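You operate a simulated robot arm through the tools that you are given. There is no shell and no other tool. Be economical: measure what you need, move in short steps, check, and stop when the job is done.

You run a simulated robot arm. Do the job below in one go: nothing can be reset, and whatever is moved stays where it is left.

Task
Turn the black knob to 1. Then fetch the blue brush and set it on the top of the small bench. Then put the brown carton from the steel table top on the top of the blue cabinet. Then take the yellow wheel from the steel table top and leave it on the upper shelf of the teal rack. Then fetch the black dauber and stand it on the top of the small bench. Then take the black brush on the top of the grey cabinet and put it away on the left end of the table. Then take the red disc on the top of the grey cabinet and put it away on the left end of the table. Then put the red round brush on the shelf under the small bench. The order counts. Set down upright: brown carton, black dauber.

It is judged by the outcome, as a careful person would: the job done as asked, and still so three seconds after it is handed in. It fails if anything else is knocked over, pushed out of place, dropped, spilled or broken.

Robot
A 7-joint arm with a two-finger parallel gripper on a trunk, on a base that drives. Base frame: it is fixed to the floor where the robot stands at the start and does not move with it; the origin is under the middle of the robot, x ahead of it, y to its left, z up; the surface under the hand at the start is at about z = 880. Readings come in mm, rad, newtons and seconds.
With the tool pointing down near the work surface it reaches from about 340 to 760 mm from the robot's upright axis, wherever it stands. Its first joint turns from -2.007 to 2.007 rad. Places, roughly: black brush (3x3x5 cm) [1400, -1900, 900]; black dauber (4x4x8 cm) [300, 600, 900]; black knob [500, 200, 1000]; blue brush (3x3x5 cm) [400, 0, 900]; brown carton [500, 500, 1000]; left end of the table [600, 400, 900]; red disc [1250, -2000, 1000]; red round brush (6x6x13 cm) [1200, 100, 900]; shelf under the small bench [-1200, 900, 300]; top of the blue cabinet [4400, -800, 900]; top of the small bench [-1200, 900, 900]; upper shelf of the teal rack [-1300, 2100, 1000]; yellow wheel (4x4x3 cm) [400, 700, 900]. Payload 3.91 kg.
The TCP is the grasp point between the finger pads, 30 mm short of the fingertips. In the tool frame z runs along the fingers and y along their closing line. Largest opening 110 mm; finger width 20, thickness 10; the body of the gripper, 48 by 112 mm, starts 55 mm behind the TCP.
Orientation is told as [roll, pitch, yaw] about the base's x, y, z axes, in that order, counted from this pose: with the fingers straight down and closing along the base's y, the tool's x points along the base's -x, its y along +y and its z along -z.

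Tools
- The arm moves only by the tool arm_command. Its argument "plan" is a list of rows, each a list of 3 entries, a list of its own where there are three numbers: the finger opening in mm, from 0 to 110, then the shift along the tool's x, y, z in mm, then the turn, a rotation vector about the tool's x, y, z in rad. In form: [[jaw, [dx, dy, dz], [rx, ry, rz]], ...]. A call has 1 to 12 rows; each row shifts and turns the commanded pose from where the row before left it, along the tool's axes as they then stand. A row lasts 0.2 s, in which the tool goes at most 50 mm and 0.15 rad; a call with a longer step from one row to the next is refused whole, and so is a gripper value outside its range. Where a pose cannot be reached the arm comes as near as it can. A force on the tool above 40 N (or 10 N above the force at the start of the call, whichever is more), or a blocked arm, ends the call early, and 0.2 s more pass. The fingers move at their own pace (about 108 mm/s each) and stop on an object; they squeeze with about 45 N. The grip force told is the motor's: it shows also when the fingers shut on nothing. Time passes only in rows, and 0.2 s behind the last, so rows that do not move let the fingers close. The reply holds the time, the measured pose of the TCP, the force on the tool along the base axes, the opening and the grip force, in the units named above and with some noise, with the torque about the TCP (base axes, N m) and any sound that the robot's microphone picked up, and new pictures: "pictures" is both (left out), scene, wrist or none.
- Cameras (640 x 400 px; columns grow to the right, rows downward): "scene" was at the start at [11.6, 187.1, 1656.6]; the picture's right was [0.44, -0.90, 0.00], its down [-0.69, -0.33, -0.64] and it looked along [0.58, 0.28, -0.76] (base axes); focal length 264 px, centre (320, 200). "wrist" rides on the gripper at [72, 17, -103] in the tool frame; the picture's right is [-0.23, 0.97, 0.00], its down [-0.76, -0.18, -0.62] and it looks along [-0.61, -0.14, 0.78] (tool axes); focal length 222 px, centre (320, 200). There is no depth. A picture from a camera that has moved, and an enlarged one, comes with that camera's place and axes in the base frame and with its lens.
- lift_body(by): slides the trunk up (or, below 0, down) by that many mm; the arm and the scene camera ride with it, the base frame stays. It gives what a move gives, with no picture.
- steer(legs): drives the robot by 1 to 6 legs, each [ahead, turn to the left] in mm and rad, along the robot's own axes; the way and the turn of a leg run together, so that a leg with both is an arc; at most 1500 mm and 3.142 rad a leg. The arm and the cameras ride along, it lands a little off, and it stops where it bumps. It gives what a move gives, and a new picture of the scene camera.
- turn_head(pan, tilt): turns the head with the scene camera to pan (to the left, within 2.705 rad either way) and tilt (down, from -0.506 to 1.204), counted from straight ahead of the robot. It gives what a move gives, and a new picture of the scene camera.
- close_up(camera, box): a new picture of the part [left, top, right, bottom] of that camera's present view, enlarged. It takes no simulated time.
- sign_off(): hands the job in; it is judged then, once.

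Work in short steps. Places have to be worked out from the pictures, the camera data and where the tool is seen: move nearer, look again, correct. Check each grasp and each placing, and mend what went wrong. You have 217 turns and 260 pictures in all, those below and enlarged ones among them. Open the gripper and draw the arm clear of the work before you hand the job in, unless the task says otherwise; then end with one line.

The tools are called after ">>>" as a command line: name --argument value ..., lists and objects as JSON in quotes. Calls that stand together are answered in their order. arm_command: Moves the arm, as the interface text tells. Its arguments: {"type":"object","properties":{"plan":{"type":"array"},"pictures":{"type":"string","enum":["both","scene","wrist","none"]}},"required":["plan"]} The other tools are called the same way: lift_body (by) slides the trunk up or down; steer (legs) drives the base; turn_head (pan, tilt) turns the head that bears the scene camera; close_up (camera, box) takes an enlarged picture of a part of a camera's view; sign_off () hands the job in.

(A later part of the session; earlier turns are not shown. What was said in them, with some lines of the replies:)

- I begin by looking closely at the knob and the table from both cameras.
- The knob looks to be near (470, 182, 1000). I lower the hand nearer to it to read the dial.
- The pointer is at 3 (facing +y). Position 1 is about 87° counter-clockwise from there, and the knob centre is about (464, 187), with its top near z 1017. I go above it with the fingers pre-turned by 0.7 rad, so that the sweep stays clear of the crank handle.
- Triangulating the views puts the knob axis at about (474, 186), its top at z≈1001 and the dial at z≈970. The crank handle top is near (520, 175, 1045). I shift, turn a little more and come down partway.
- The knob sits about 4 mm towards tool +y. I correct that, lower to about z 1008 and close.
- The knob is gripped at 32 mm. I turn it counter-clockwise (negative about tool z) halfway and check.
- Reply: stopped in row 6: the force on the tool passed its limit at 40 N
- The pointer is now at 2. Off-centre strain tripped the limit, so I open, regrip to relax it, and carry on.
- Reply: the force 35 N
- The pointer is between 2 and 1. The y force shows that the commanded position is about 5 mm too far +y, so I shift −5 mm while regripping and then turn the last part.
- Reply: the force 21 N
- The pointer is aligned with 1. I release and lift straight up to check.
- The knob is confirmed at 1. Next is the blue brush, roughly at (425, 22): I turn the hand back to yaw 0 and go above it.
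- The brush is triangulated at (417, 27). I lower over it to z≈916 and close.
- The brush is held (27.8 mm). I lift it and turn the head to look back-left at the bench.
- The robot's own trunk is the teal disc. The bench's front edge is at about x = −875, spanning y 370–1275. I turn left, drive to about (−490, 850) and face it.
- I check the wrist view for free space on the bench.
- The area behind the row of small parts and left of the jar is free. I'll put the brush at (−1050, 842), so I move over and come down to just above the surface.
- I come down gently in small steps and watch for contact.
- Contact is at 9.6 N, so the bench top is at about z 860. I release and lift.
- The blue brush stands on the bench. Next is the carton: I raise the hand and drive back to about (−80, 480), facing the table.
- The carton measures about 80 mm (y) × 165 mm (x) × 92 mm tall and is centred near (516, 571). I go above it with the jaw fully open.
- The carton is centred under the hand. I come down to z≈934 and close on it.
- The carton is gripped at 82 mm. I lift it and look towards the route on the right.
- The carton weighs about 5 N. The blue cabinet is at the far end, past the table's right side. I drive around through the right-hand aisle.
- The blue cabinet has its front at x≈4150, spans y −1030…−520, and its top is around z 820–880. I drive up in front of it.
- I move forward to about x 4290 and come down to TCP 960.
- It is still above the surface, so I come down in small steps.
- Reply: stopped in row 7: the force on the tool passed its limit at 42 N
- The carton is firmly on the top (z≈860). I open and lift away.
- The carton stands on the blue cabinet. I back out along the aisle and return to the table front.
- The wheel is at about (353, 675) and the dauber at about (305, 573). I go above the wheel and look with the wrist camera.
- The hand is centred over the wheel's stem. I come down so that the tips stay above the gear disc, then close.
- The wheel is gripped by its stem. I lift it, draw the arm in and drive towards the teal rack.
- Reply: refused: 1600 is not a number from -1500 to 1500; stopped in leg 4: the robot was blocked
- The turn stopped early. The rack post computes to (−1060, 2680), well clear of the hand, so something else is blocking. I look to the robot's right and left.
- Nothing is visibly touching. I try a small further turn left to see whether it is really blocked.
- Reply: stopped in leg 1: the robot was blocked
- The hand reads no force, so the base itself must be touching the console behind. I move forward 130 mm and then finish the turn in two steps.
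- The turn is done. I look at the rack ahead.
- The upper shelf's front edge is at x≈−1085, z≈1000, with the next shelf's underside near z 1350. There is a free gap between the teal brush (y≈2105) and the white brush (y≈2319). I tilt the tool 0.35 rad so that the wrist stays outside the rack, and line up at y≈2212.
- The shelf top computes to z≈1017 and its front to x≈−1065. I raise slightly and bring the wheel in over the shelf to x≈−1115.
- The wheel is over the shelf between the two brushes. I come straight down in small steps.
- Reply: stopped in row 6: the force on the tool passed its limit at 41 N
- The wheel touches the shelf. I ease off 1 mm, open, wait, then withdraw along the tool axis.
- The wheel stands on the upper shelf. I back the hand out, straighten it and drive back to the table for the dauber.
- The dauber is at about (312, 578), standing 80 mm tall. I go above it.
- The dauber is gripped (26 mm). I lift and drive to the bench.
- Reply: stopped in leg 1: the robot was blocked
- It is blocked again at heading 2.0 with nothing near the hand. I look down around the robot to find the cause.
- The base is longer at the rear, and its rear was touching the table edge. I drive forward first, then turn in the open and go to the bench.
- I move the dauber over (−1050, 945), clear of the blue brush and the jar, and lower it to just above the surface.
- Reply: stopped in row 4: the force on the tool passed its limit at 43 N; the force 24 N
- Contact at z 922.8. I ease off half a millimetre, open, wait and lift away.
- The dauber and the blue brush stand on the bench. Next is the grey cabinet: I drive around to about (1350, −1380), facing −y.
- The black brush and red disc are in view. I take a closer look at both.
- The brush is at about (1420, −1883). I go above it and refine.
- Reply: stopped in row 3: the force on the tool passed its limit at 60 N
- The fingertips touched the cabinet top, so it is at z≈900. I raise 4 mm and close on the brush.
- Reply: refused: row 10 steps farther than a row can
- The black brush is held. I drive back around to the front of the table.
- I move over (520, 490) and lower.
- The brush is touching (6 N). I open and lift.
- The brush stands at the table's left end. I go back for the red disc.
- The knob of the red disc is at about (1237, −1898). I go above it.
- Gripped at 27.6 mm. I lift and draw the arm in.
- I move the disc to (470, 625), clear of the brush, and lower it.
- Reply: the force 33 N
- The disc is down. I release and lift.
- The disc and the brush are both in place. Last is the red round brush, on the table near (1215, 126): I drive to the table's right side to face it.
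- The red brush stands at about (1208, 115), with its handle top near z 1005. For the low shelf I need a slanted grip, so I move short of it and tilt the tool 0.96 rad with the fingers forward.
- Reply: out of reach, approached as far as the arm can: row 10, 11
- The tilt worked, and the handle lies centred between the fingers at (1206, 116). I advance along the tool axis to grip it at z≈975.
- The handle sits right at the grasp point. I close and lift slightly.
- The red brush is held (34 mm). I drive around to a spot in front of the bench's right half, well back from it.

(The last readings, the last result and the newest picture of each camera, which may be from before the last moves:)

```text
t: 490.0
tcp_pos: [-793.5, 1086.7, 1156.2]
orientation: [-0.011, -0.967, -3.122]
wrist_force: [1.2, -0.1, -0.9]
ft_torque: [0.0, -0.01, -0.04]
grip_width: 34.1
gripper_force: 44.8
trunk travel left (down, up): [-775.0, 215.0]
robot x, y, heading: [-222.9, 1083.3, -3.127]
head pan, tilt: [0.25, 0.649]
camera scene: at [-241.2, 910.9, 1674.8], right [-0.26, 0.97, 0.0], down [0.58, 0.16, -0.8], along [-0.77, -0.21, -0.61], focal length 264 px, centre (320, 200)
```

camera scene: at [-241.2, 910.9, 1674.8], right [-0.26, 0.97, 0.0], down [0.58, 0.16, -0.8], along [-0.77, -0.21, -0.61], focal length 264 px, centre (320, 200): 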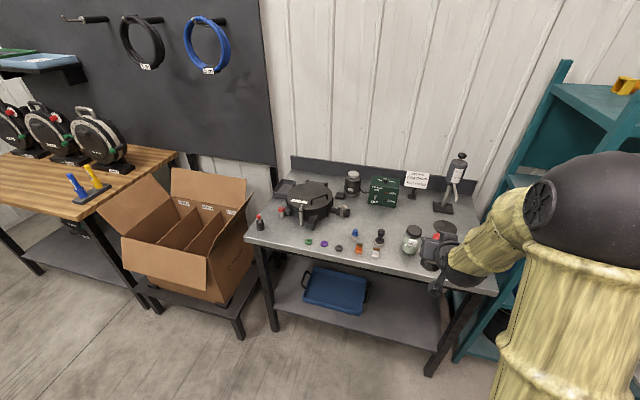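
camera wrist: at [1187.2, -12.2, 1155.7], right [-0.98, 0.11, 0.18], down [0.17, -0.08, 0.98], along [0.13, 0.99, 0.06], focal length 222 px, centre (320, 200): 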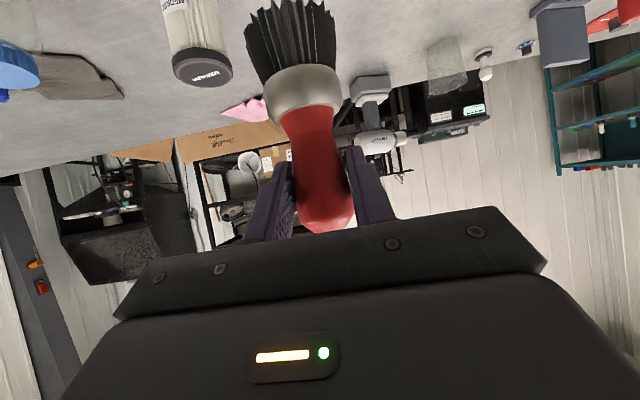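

The shelf's free part is at y≈980–1310 (the tray covers y 606–960), with its front edge at x≈−943. I lower the trunk 575 mm while the hand is still in front of the bench.

>>> lift_body --by -575

>>> turn_head --pan 0.0 --tilt 0.5

>>> close_up --camera "wrist" --box '[0, 0, 640, 400]'

```text
refused: -575 is not a number from -400 to 400
```

```text
t: 490.8
tcp_pos: [-792.3, 1086.1, 1155.3]
orientation: [-0.01, -0.967, -3.124]
wrist_force: [0.5, 0.1, -1.2]
ft_torque: [0.02, -0.03, -0.01]
grip_width: 34.2
gripper_force: 44.8
trunk travel left (down, up): [-775.0, 215.0]
robot x, y, heading: [-218.9, 1086.3, -3.126]
head pan, tilt: [0.0, 0.499]
camera scene: at [-248.5, 932.0, 1688.2], right [-0.02, 1.0, 0.0], down [0.48, 0.01, -0.88], along [-0.88, -0.01, -0.48], focal length 264 px, centre (320, 200)
```

scene: 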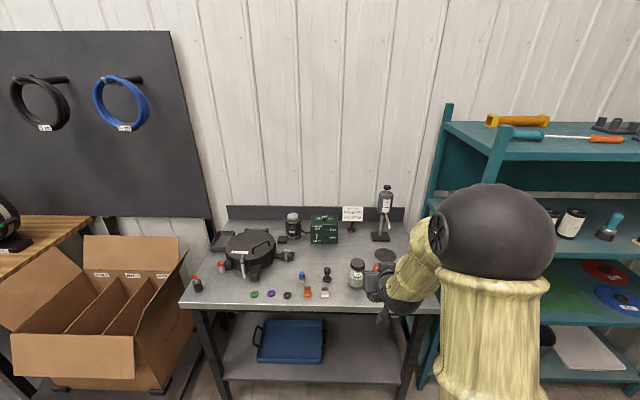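

```text
1.00 times, centred on (320, 200) of wrist (not enlarged: the box is as wide or as high as the picture)
camera zoom: at [-668.6, 1071.1, 1155.0], right [-0.12, -0.98, 0.18], down [0.08, 0.17, 0.98], along [-0.99, 0.13, 0.06], focal length 222 px, centre (320, 200)
```

zoom: 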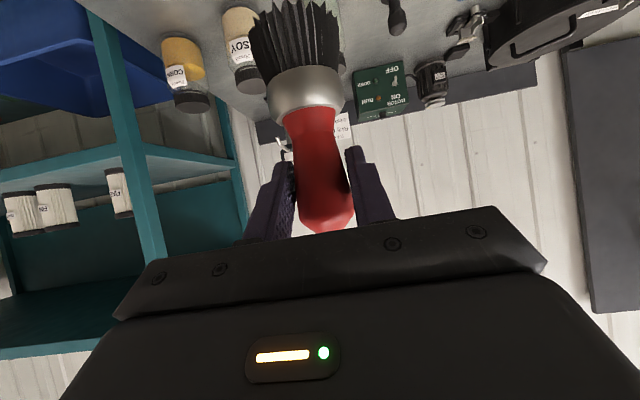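

>>> lift_body --by -300

>>> lift_body --by -275

>>> turn_head --pan 0.0 --tilt 0.55

>>> close_up --camera "wrist" --box '[0, 0, 640, 400]'

```text
t: 493.8
tcp_pos: [-793.6, 1086.7, 855.1]
orientation: [-0.01, -0.966, -3.122]
wrist_force: [0.1, -1.0, -1.1]
ft_torque: [0.02, -0.02, 0.0]
grip_width: 34.5
gripper_force: 44.8
trunk travel left (down, up): [-475.0, 515.0]
robot x, y, heading: [-222.2, 1086.1, -3.127]
head pan, tilt: [0.0, 0.499]
```

```text
t: 496.6
tcp_pos: [-793.1, 1086.5, 581.1]
orientation: [-0.012, -0.967, -3.122]
wrist_force: [-0.1, -0.7, -0.7]
ft_torque: [-0.03, 0.0, -0.04]
grip_width: 34.4
gripper_force: 45.4
trunk travel left (down, up): [-200.0, 790.0]
robot x, y, heading: [-222.7, 1084.4, -3.124]
head pan, tilt: [0.0, 0.499]
```

```text
t: 497.2
tcp_pos: [-792.3, 1087.1, 580.4]
orientation: [-0.011, -0.966, -3.121]
wrist_force: [-1.0, -0.2, -0.5]
ft_torque: [-0.02, 0.01, 0.0]
grip_width: 34.0
gripper_force: 44.8
trunk travel left (down, up): [-200.0, 790.0]
robot x, y, heading: [-220.6, 1085.2, -3.128]
head pan, tilt: [0.0, 0.55]
camera scene: at [-247.1, 932.1, 1108.7], right [-0.02, 1.0, 0.0], down [0.52, 0.01, -0.85], along [-0.85, -0.01, -0.52], focal length 264 px, centre (320, 200)
```

scene: 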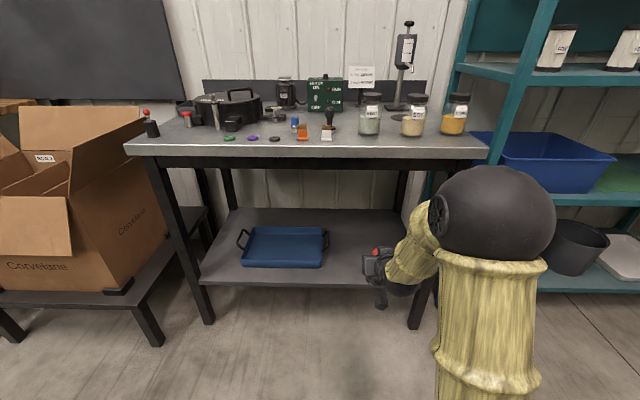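

```text
1.00 times, centred on (320, 200) of wrist (not enlarged: the box is as wide or as high as the picture)
camera zoom: at [-668.4, 1071.2, 580.0], right [-0.12, -0.98, 0.18], down [0.08, 0.17, 0.98], along [-0.99, 0.13, 0.06], focal length 222 px, centre (320, 200)
```

zoom: 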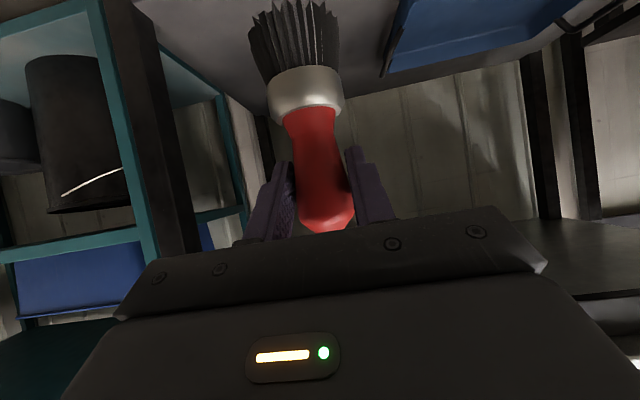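

The shelf is at z≈317 and free between y≈985 and 1290. I lower the hand in front of it and align to y≈1130.

>>> arm_command --plan '[[15, [29.4, -10.8, 20.3], [0, 0, 0]], [15, [29.4, -10.8, 20.3], [0, 0, 0]], [15, [29.4, -10.8, 20.3], [0, 0, 0]], [15, [29.4, -10.8, 20.3], [0, 0, 0]]]'

```text
t: 498.2
tcp_pos: [-793.6, 1129.4, 437.5]
orientation: [-0.01, -0.969, -3.12]
wrist_force: [0.2, -1.0, 0.1]
ft_torque: [-0.01, -0.01, -0.01]
grip_width: 33.9
gripper_force: 44.6
trunk travel left (down, up): [-200.0, 790.0]
robot x, y, heading: [-218.8, 1082.5, -3.131]
head pan, tilt: [0.0, 0.55]
camera scene: at [-246.8, 932.0, 1108.7], right [-0.02, 1.0, 0.0], down [0.52, 0.01, -0.85], along [-0.85, -0.01, -0.52], focal length 264 px, centre (320, 200)
camera wrist: at [-669.4, 1114.7, 436.3], right [-0.12, -0.98, 0.18], down [0.08, 0.17, 0.98], along [-0.99, 0.13, 0.06], focal length 222 px, centre (320, 200)
```

scene: 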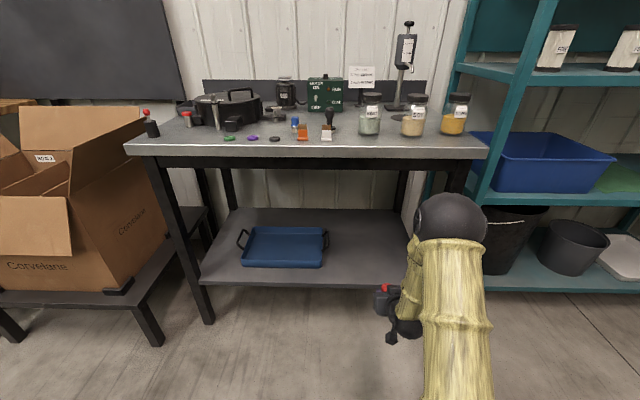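
wrist: 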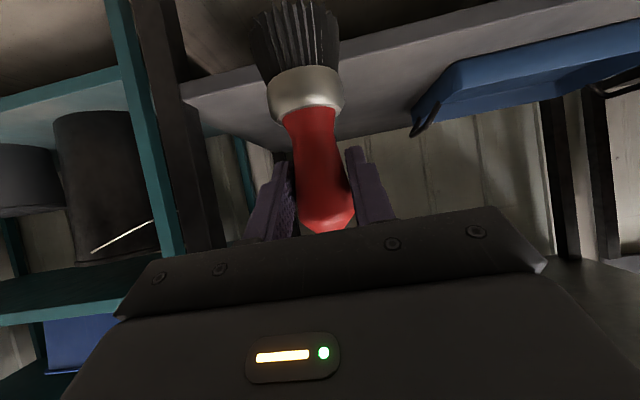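

>>> close_up --camera "wrist" --box '[170, 0, 490, 200]'

>>> close_up --camera "scene" --box '[320, 180, 520, 320]'

```text
2.00 times, centred on (330, 100) of wrist
camera zoom: at [-669.4, 1114.7, 436.3], right [-0.12, -0.98, 0.18], down [0.08, 0.17, 0.98], along [-0.99, 0.13, 0.06], focal length 444 px, centre (300, 400)
```

zoom: 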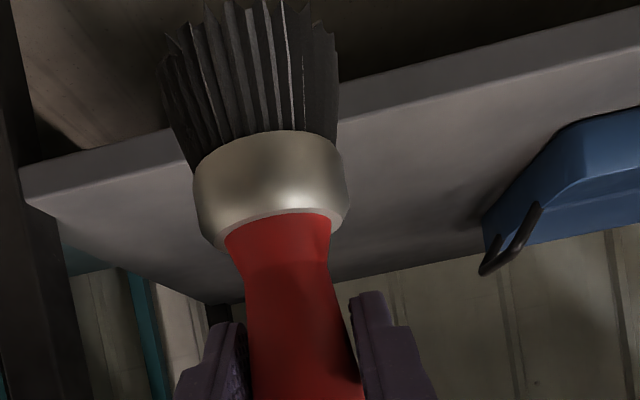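

```text
2.86 times, centred on (420, 250) of scene
camera zoom: at [-246.8, 932.0, 1108.7], right [-0.02, 1.0, 0.0], down [0.52, 0.01, -0.85], along [-0.85, -0.01, -0.52], focal length 756 px, centre (34, 57)
```

zoom: 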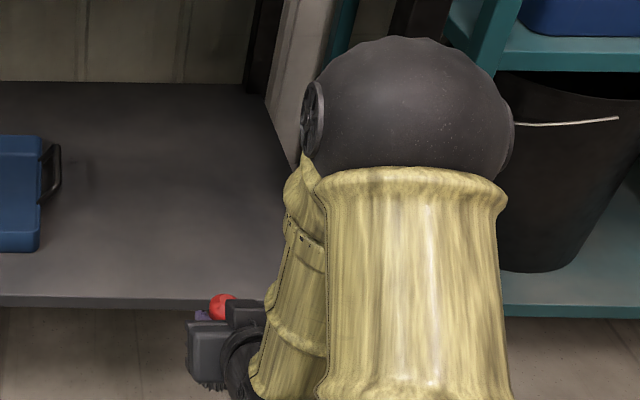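

The shelf top computes to z≈290, its front edge to x≈−957 and its right end to y≈1314. I move the brush in, halfway first, watching the elbow against the bench top.

>>> arm_command --plan '[[15, [-18.8, 0, 33.8], [0, 0, 0]], [15, [-18.8, 0, 33.8], [0, 0, 0]], [15, [-18.8, 0, 33.8], [0, 0, 0]]]'

```text
t: 499.0
tcp_pos: [-909.1, 1130.1, 427.4]
orientation: [-0.011, -0.966, -3.12]
wrist_force: [0.0, 0.1, -1.7]
ft_torque: [0.0, -0.03, -0.01]
grip_width: 34.2
gripper_force: 45.1
trunk travel left (down, up): [-200.0, 790.0]
robot x, y, heading: [-220.8, 1085.7, -3.126]
head pan, tilt: [0.0, 0.55]
camera scene: at [-247.0, 932.2, 1108.6], right [-0.02, 1.0, 0.0], down [0.52, 0.01, -0.85], along [-0.85, -0.01, -0.52], focal length 264 px, centre (320, 200)
camera wrist: at [-784.9, 1114.4, 426.7], right [-0.12, -0.98, 0.18], down [0.08, 0.17, 0.98], along [-0.99, 0.13, 0.06], focal length 222 px, centre (320, 200)
```

scene: 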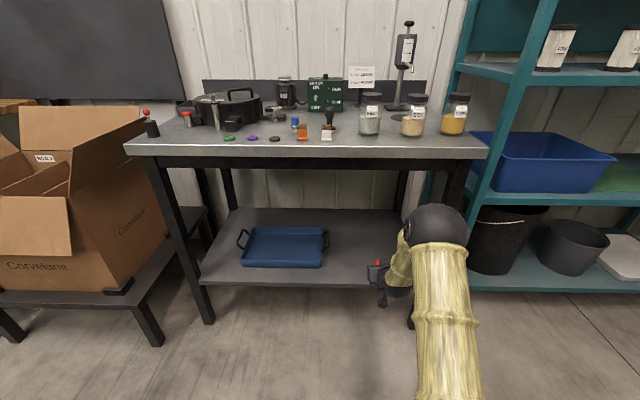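
wrist: 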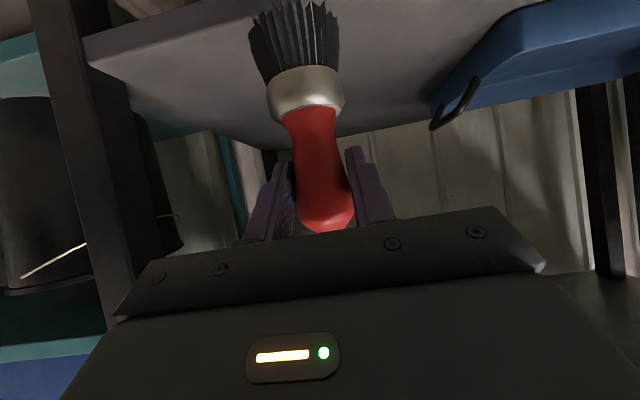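

The elbow sits to the right, near the bench's right leg. I shift left to y≈1052 first.

>>> arm_command --plan '[[15, [0, 39, 0], [0, 0, 0]], [15, [0, 39, 0], [0, 0, 0]]]'

>>> close_up --camera "scene" --box '[320, 130, 520, 310]'

```text
t: 499.6
tcp_pos: [-908.2, 1052.9, 426.9]
orientation: [-0.01, -0.967, -3.124]
wrist_force: [0.1, -0.1, -1.4]
ft_torque: [-0.03, -0.02, 0.02]
grip_width: 34.1
gripper_force: 44.9
trunk travel left (down, up): [-200.0, 790.0]
robot x, y, heading: [-219.9, 1084.9, -3.125]
head pan, tilt: [0.0, 0.55]
camera scene: at [-247.3, 932.5, 1108.7], right [-0.02, 1.0, 0.0], down [0.52, 0.01, -0.85], along [-0.85, -0.01, -0.52], focal length 264 px, centre (320, 200)
camera wrist: at [-783.5, 1036.9, 426.3], right [-0.12, -0.98, 0.18], down [0.08, 0.17, 0.98], along [-0.99, 0.13, 0.06], focal length 222 px, centre (320, 200)
```

scene: 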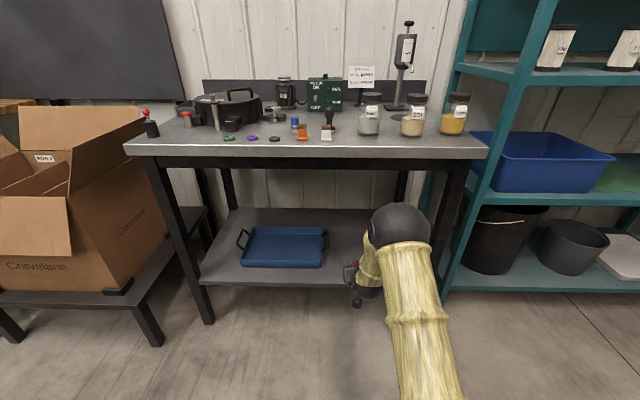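
wrist: 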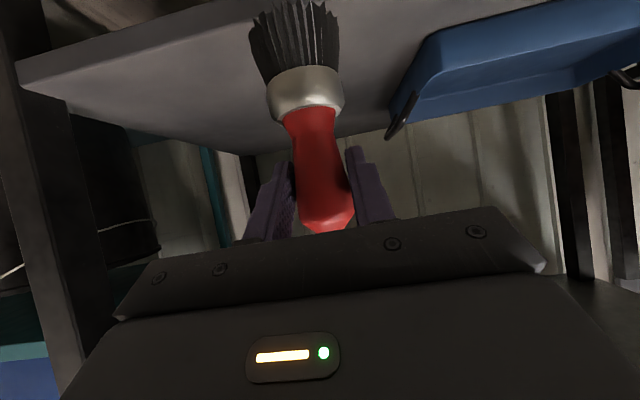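

```text
2.22 times, centred on (420, 220) of scene
camera zoom: at [-247.3, 932.5, 1108.7], right [-0.02, 1.0, 0.0], down [0.52, 0.01, -0.85], along [-0.85, -0.01, -0.52], focal length 588 px, centre (98, 156)
```

zoom: 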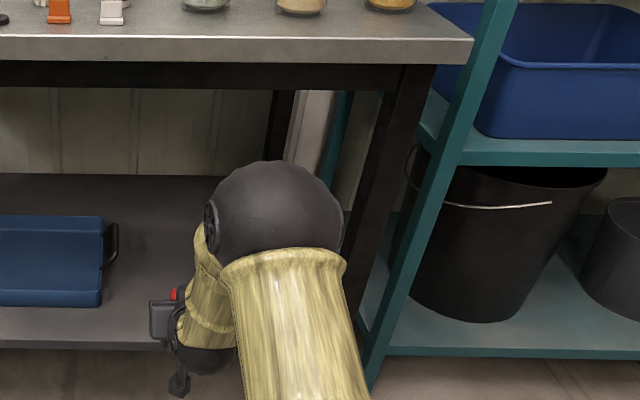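

The elbow is clear of the leg and below the bench top. I go further in to x≈−1025.

>>> arm_command --plan '[[15, [-18.8, 0, 33.8], [0, 0, 0]], [15, [-18.8, 0, 33.8], [0, 0, 0]], [15, [-18.8, 0, 33.8], [0, 0, 0]]]'

>>> close_up --camera "scene" --box '[320, 130, 520, 310]'

```text
t: 500.4
tcp_pos: [-1023.5, 1050.6, 416.2]
orientation: [-0.009, -0.967, -3.123]
wrist_force: [-0.1, 0.4, -0.3]
ft_torque: [-0.03, -0.04, 0.02]
grip_width: 34.0
gripper_force: 45.3
trunk travel left (down, up): [-200.0, 790.0]
robot x, y, heading: [-222.2, 1084.3, -3.126]
head pan, tilt: [0.0, 0.55]
camera scene: at [-247.0, 932.1, 1108.7], right [-0.02, 1.0, 0.0], down [0.52, 0.01, -0.85], along [-0.85, -0.01, -0.52], focal length 264 px, centre (320, 200)
camera wrist: at [-899.6, 1034.8, 415.6], right [-0.12, -0.98, 0.18], down [0.08, 0.17, 0.98], along [-0.99, 0.13, 0.06], focal length 222 px, centre (320, 200)
```

scene: 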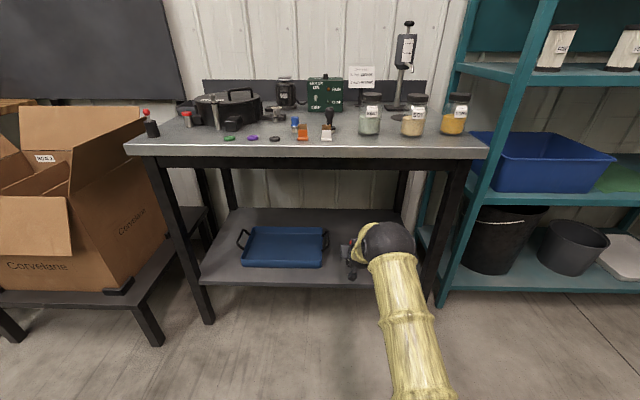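
wrist: 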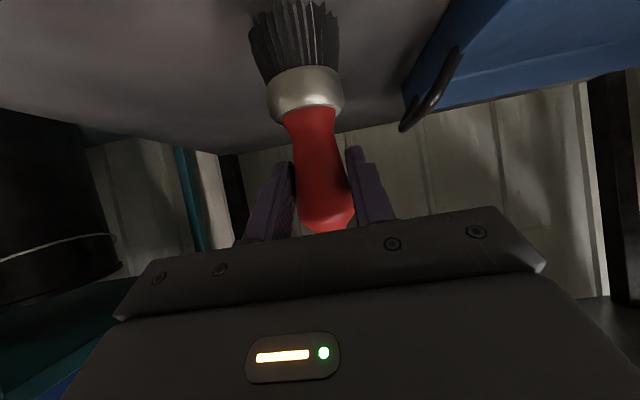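

```text
2.22 times, centred on (420, 220) of scene
camera zoom: at [-247.0, 932.1, 1108.7], right [-0.02, 1.0, 0.0], down [0.52, 0.01, -0.85], along [-0.85, -0.01, -0.52], focal length 588 px, centre (98, 156)
```

zoom: 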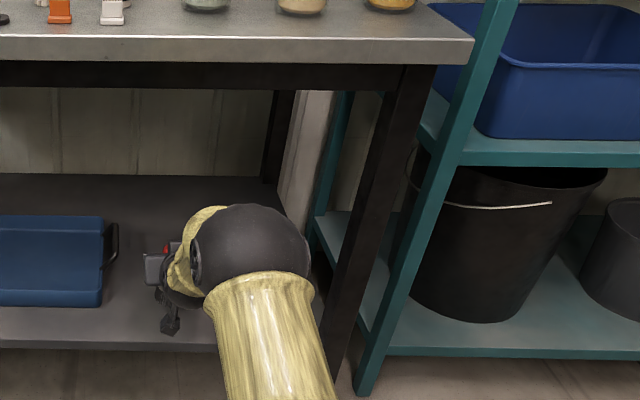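

Now I lower the brush onto the shelf in small vertical steps.

>>> arm_command --plan '[[15, [4.1, 0, 2.84], [0, 0, 0]], [15, [4.1, 0, 2.84], [0, 0, 0]], [15, [4.1, 0, 2.84], [0, 0, 0]], [15, [2.5, 0, 1.7], [0, 0, 0]], [15, [2.5, 0, 1.7], [0, 0, 0]], [15, [2.5, 0, 1.7], [0, 0, 0]], [15, [1.65, 0, 1.14], [0, 0, 0]], [15, [1.65, 0, 1.14], [0, 0, 0]], [15, [1.65, 0, 1.14], [0, 0, 0]], [15, [1.65, 0, 1.14], [0, 0, 0]]]' --pictures "wrist"

```text
t: 502.6
tcp_pos: [-1024.0, 1050.1, 383.0]
orientation: [-0.01, -0.969, -3.12]
wrist_force: [-0.1, 0.3, -0.8]
ft_torque: [-0.05, 0.01, -0.01]
grip_width: 34.0
gripper_force: 45.0
trunk travel left (down, up): [-200.0, 790.0]
robot x, y, heading: [-221.8, 1083.5, -3.129]
head pan, tilt: [0.0, 0.55]
camera wrist: at [-899.4, 1035.0, 382.8], right [-0.12, -0.98, 0.18], down [0.08, 0.17, 0.98], along [-0.99, 0.13, 0.06], focal length 222 px, centre (320, 200)
```

wrist: 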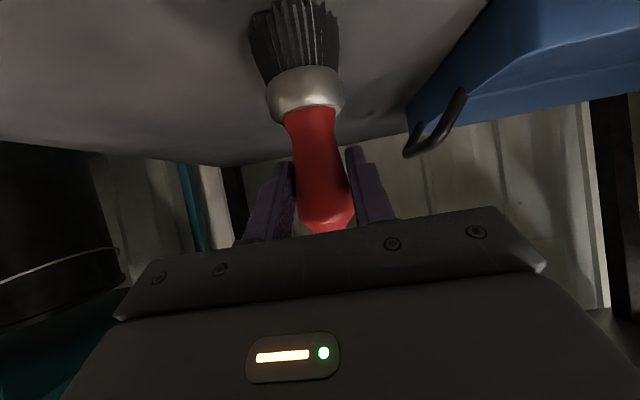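

>>> arm_command --plan '[[15, [1.65, 0, 1.14], [0, 0, 0]], [15, [1.65, 0, 1.14], [0, 0, 0]], [15, [1.65, 0, 1.14], [0, 0, 0]], [15, [1.65, 0, 1.14], [0, 0, 0]], [15, [1.65, 0, 1.14], [0, 0, 0]], [15, [1.65, 0, 1.14], [0, 0, 0]], [15, [1.65, 0, 1.14], [0, 0, 0]], [15, [1.65, 0, 1.14], [0, 0, 0]]]' --pictures "wrist"

```text
t: 504.4
tcp_pos: [-1028.2, 1049.6, 378.9]
orientation: [-0.01, -0.994, -3.121]
wrist_force: [-3.4, 0.2, 12.1]
ft_torque: [-0.02, 0.17, -0.01]
grip_width: 34.0
gripper_force: 44.7
trunk travel left (down, up): [-200.0, 790.0]
robot x, y, heading: [-219.7, 1084.3, -3.124]
head pan, tilt: [0.0, 0.55]
stopped in row 8: the force on the tool passed its limit at 40 N (the readings are from after the stop); the commanded pose is now the measured one
camera wrist: at [-903.8, 1035.0, 375.3], right [-0.11, -0.98, 0.18], down [0.1, 0.17, 0.98], along [-0.99, 0.13, 0.08], focal length 222 px, centre (320, 200)
```

wrist: 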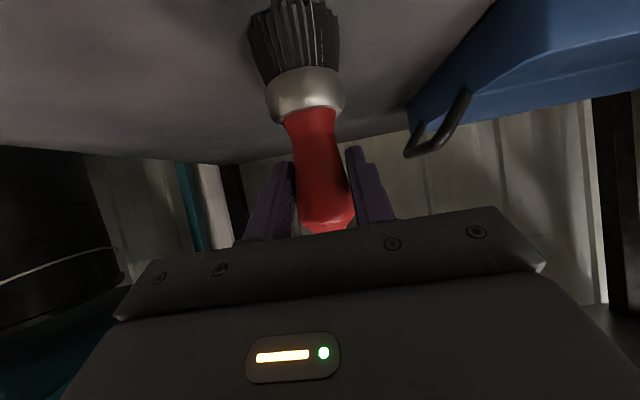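

Contact. I undo the small tilt caused by pressing, ease up 1 mm, and open.

>>> arm_command --plan '[[15, [-0.8, 0, -0.6], [0, 0.024, 0]], [70, [0, 0, 0], [0, 0, 0]], [70, [0, 0, 0], [0, 0, 0]], [70, [0, 0, 0], [0, 0, 0]]]' --pictures "wrist"

```text
t: 505.4
tcp_pos: [-1026.6, 1050.8, 375.1]
orientation: [-0.011, -0.958, -3.121]
wrist_force: [0.0, -0.4, -0.4]
ft_torque: [0.01, -0.01, -0.01]
grip_width: 70.0
gripper_force: 0.1
trunk travel left (down, up): [-200.0, 790.0]
robot x, y, heading: [-223.8, 1084.6, -3.124]
head pan, tilt: [0.0, 0.55]
camera wrist: at [-901.8, 1035.1, 376.5], right [-0.12, -0.98, 0.18], down [0.07, 0.17, 0.98], along [-0.99, 0.13, 0.05], focal length 222 px, centre (320, 200)
```

wrist: 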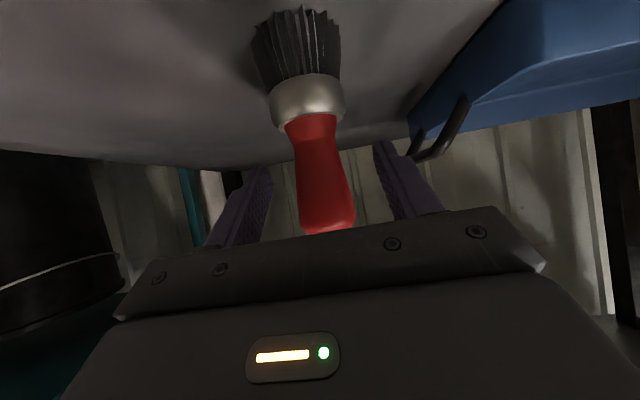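

The brush stands free on the shelf. I back out along the tool axis and out from under the bench.

>>> arm_command --plan '[[70, [0, 0, -20], [0, 0, 0]], [70, [0, 0, -35], [0, 0, 0]], [70, [10, 0, -35], [0, 0, 0]], [70, [18.8, 0, -33.8], [0, 0, 0]], [70, [18.8, 0, -33.8], [0, 0, 0]], [70, [18.8, 0, -33.8], [0, 0, 0]], [70, [18.8, 0, -33.8], [0, 0, 0]]]'

>>> close_up --camera "scene" --box '[120, 60, 500, 310]'

```text
t: 507.0
tcp_pos: [-792.8, 1053.4, 435.4]
orientation: [-0.01, -0.958, -3.123]
wrist_force: [-0.7, -1.7, 0.0]
ft_torque: [0.01, 0.0, 0.03]
grip_width: 70.1
gripper_force: 0.1
trunk travel left (down, up): [-200.0, 790.0]
robot x, y, heading: [-222.9, 1084.0, -3.132]
head pan, tilt: [0.0, 0.55]
camera scene: at [-247.2, 932.1, 1108.6], right [-0.02, 1.0, 0.0], down [0.52, 0.01, -0.85], along [-0.85, -0.01, -0.52], focal length 264 px, centre (320, 200)
camera wrist: at [-668.0, 1038.2, 436.7], right [-0.12, -0.98, 0.18], down [0.07, 0.17, 0.98], along [-0.99, 0.13, 0.05], focal length 222 px, centre (320, 200)
```

scene: 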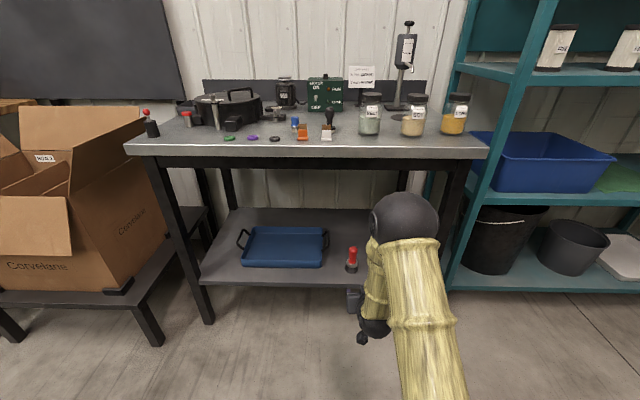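
wrist: 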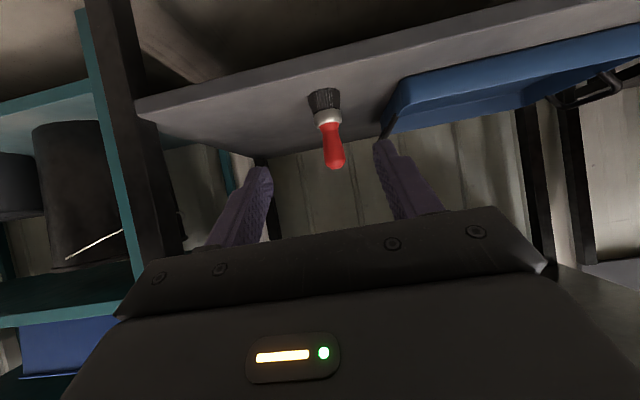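

```text
1.60 times, centred on (310, 185) of scene
camera zoom: at [-247.2, 932.1, 1108.6], right [-0.02, 1.0, 0.0], down [0.52, 0.01, -0.85], along [-0.85, -0.01, -0.52], focal length 423 px, centre (336, 224)
```

zoom: 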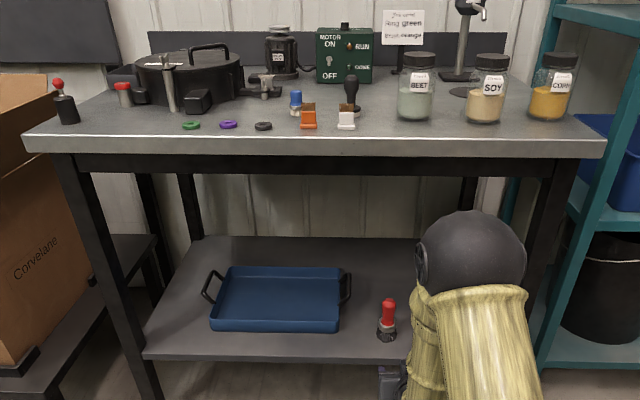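

All eight steps are done: the red brush stands on the shelf, and the dauber and blue brush are still upright on the bench top. The gripper is open and clear, so I hand the job in.

>>> sign_off

```text
The job is handed in.
```

All eight tasks were carried out in the order given, and I checked each placement in the pictures before handing in. Twice while driving, the base stopped against something (probably a console, then the table edge). I saw no sign that anything had been moved or knocked over.
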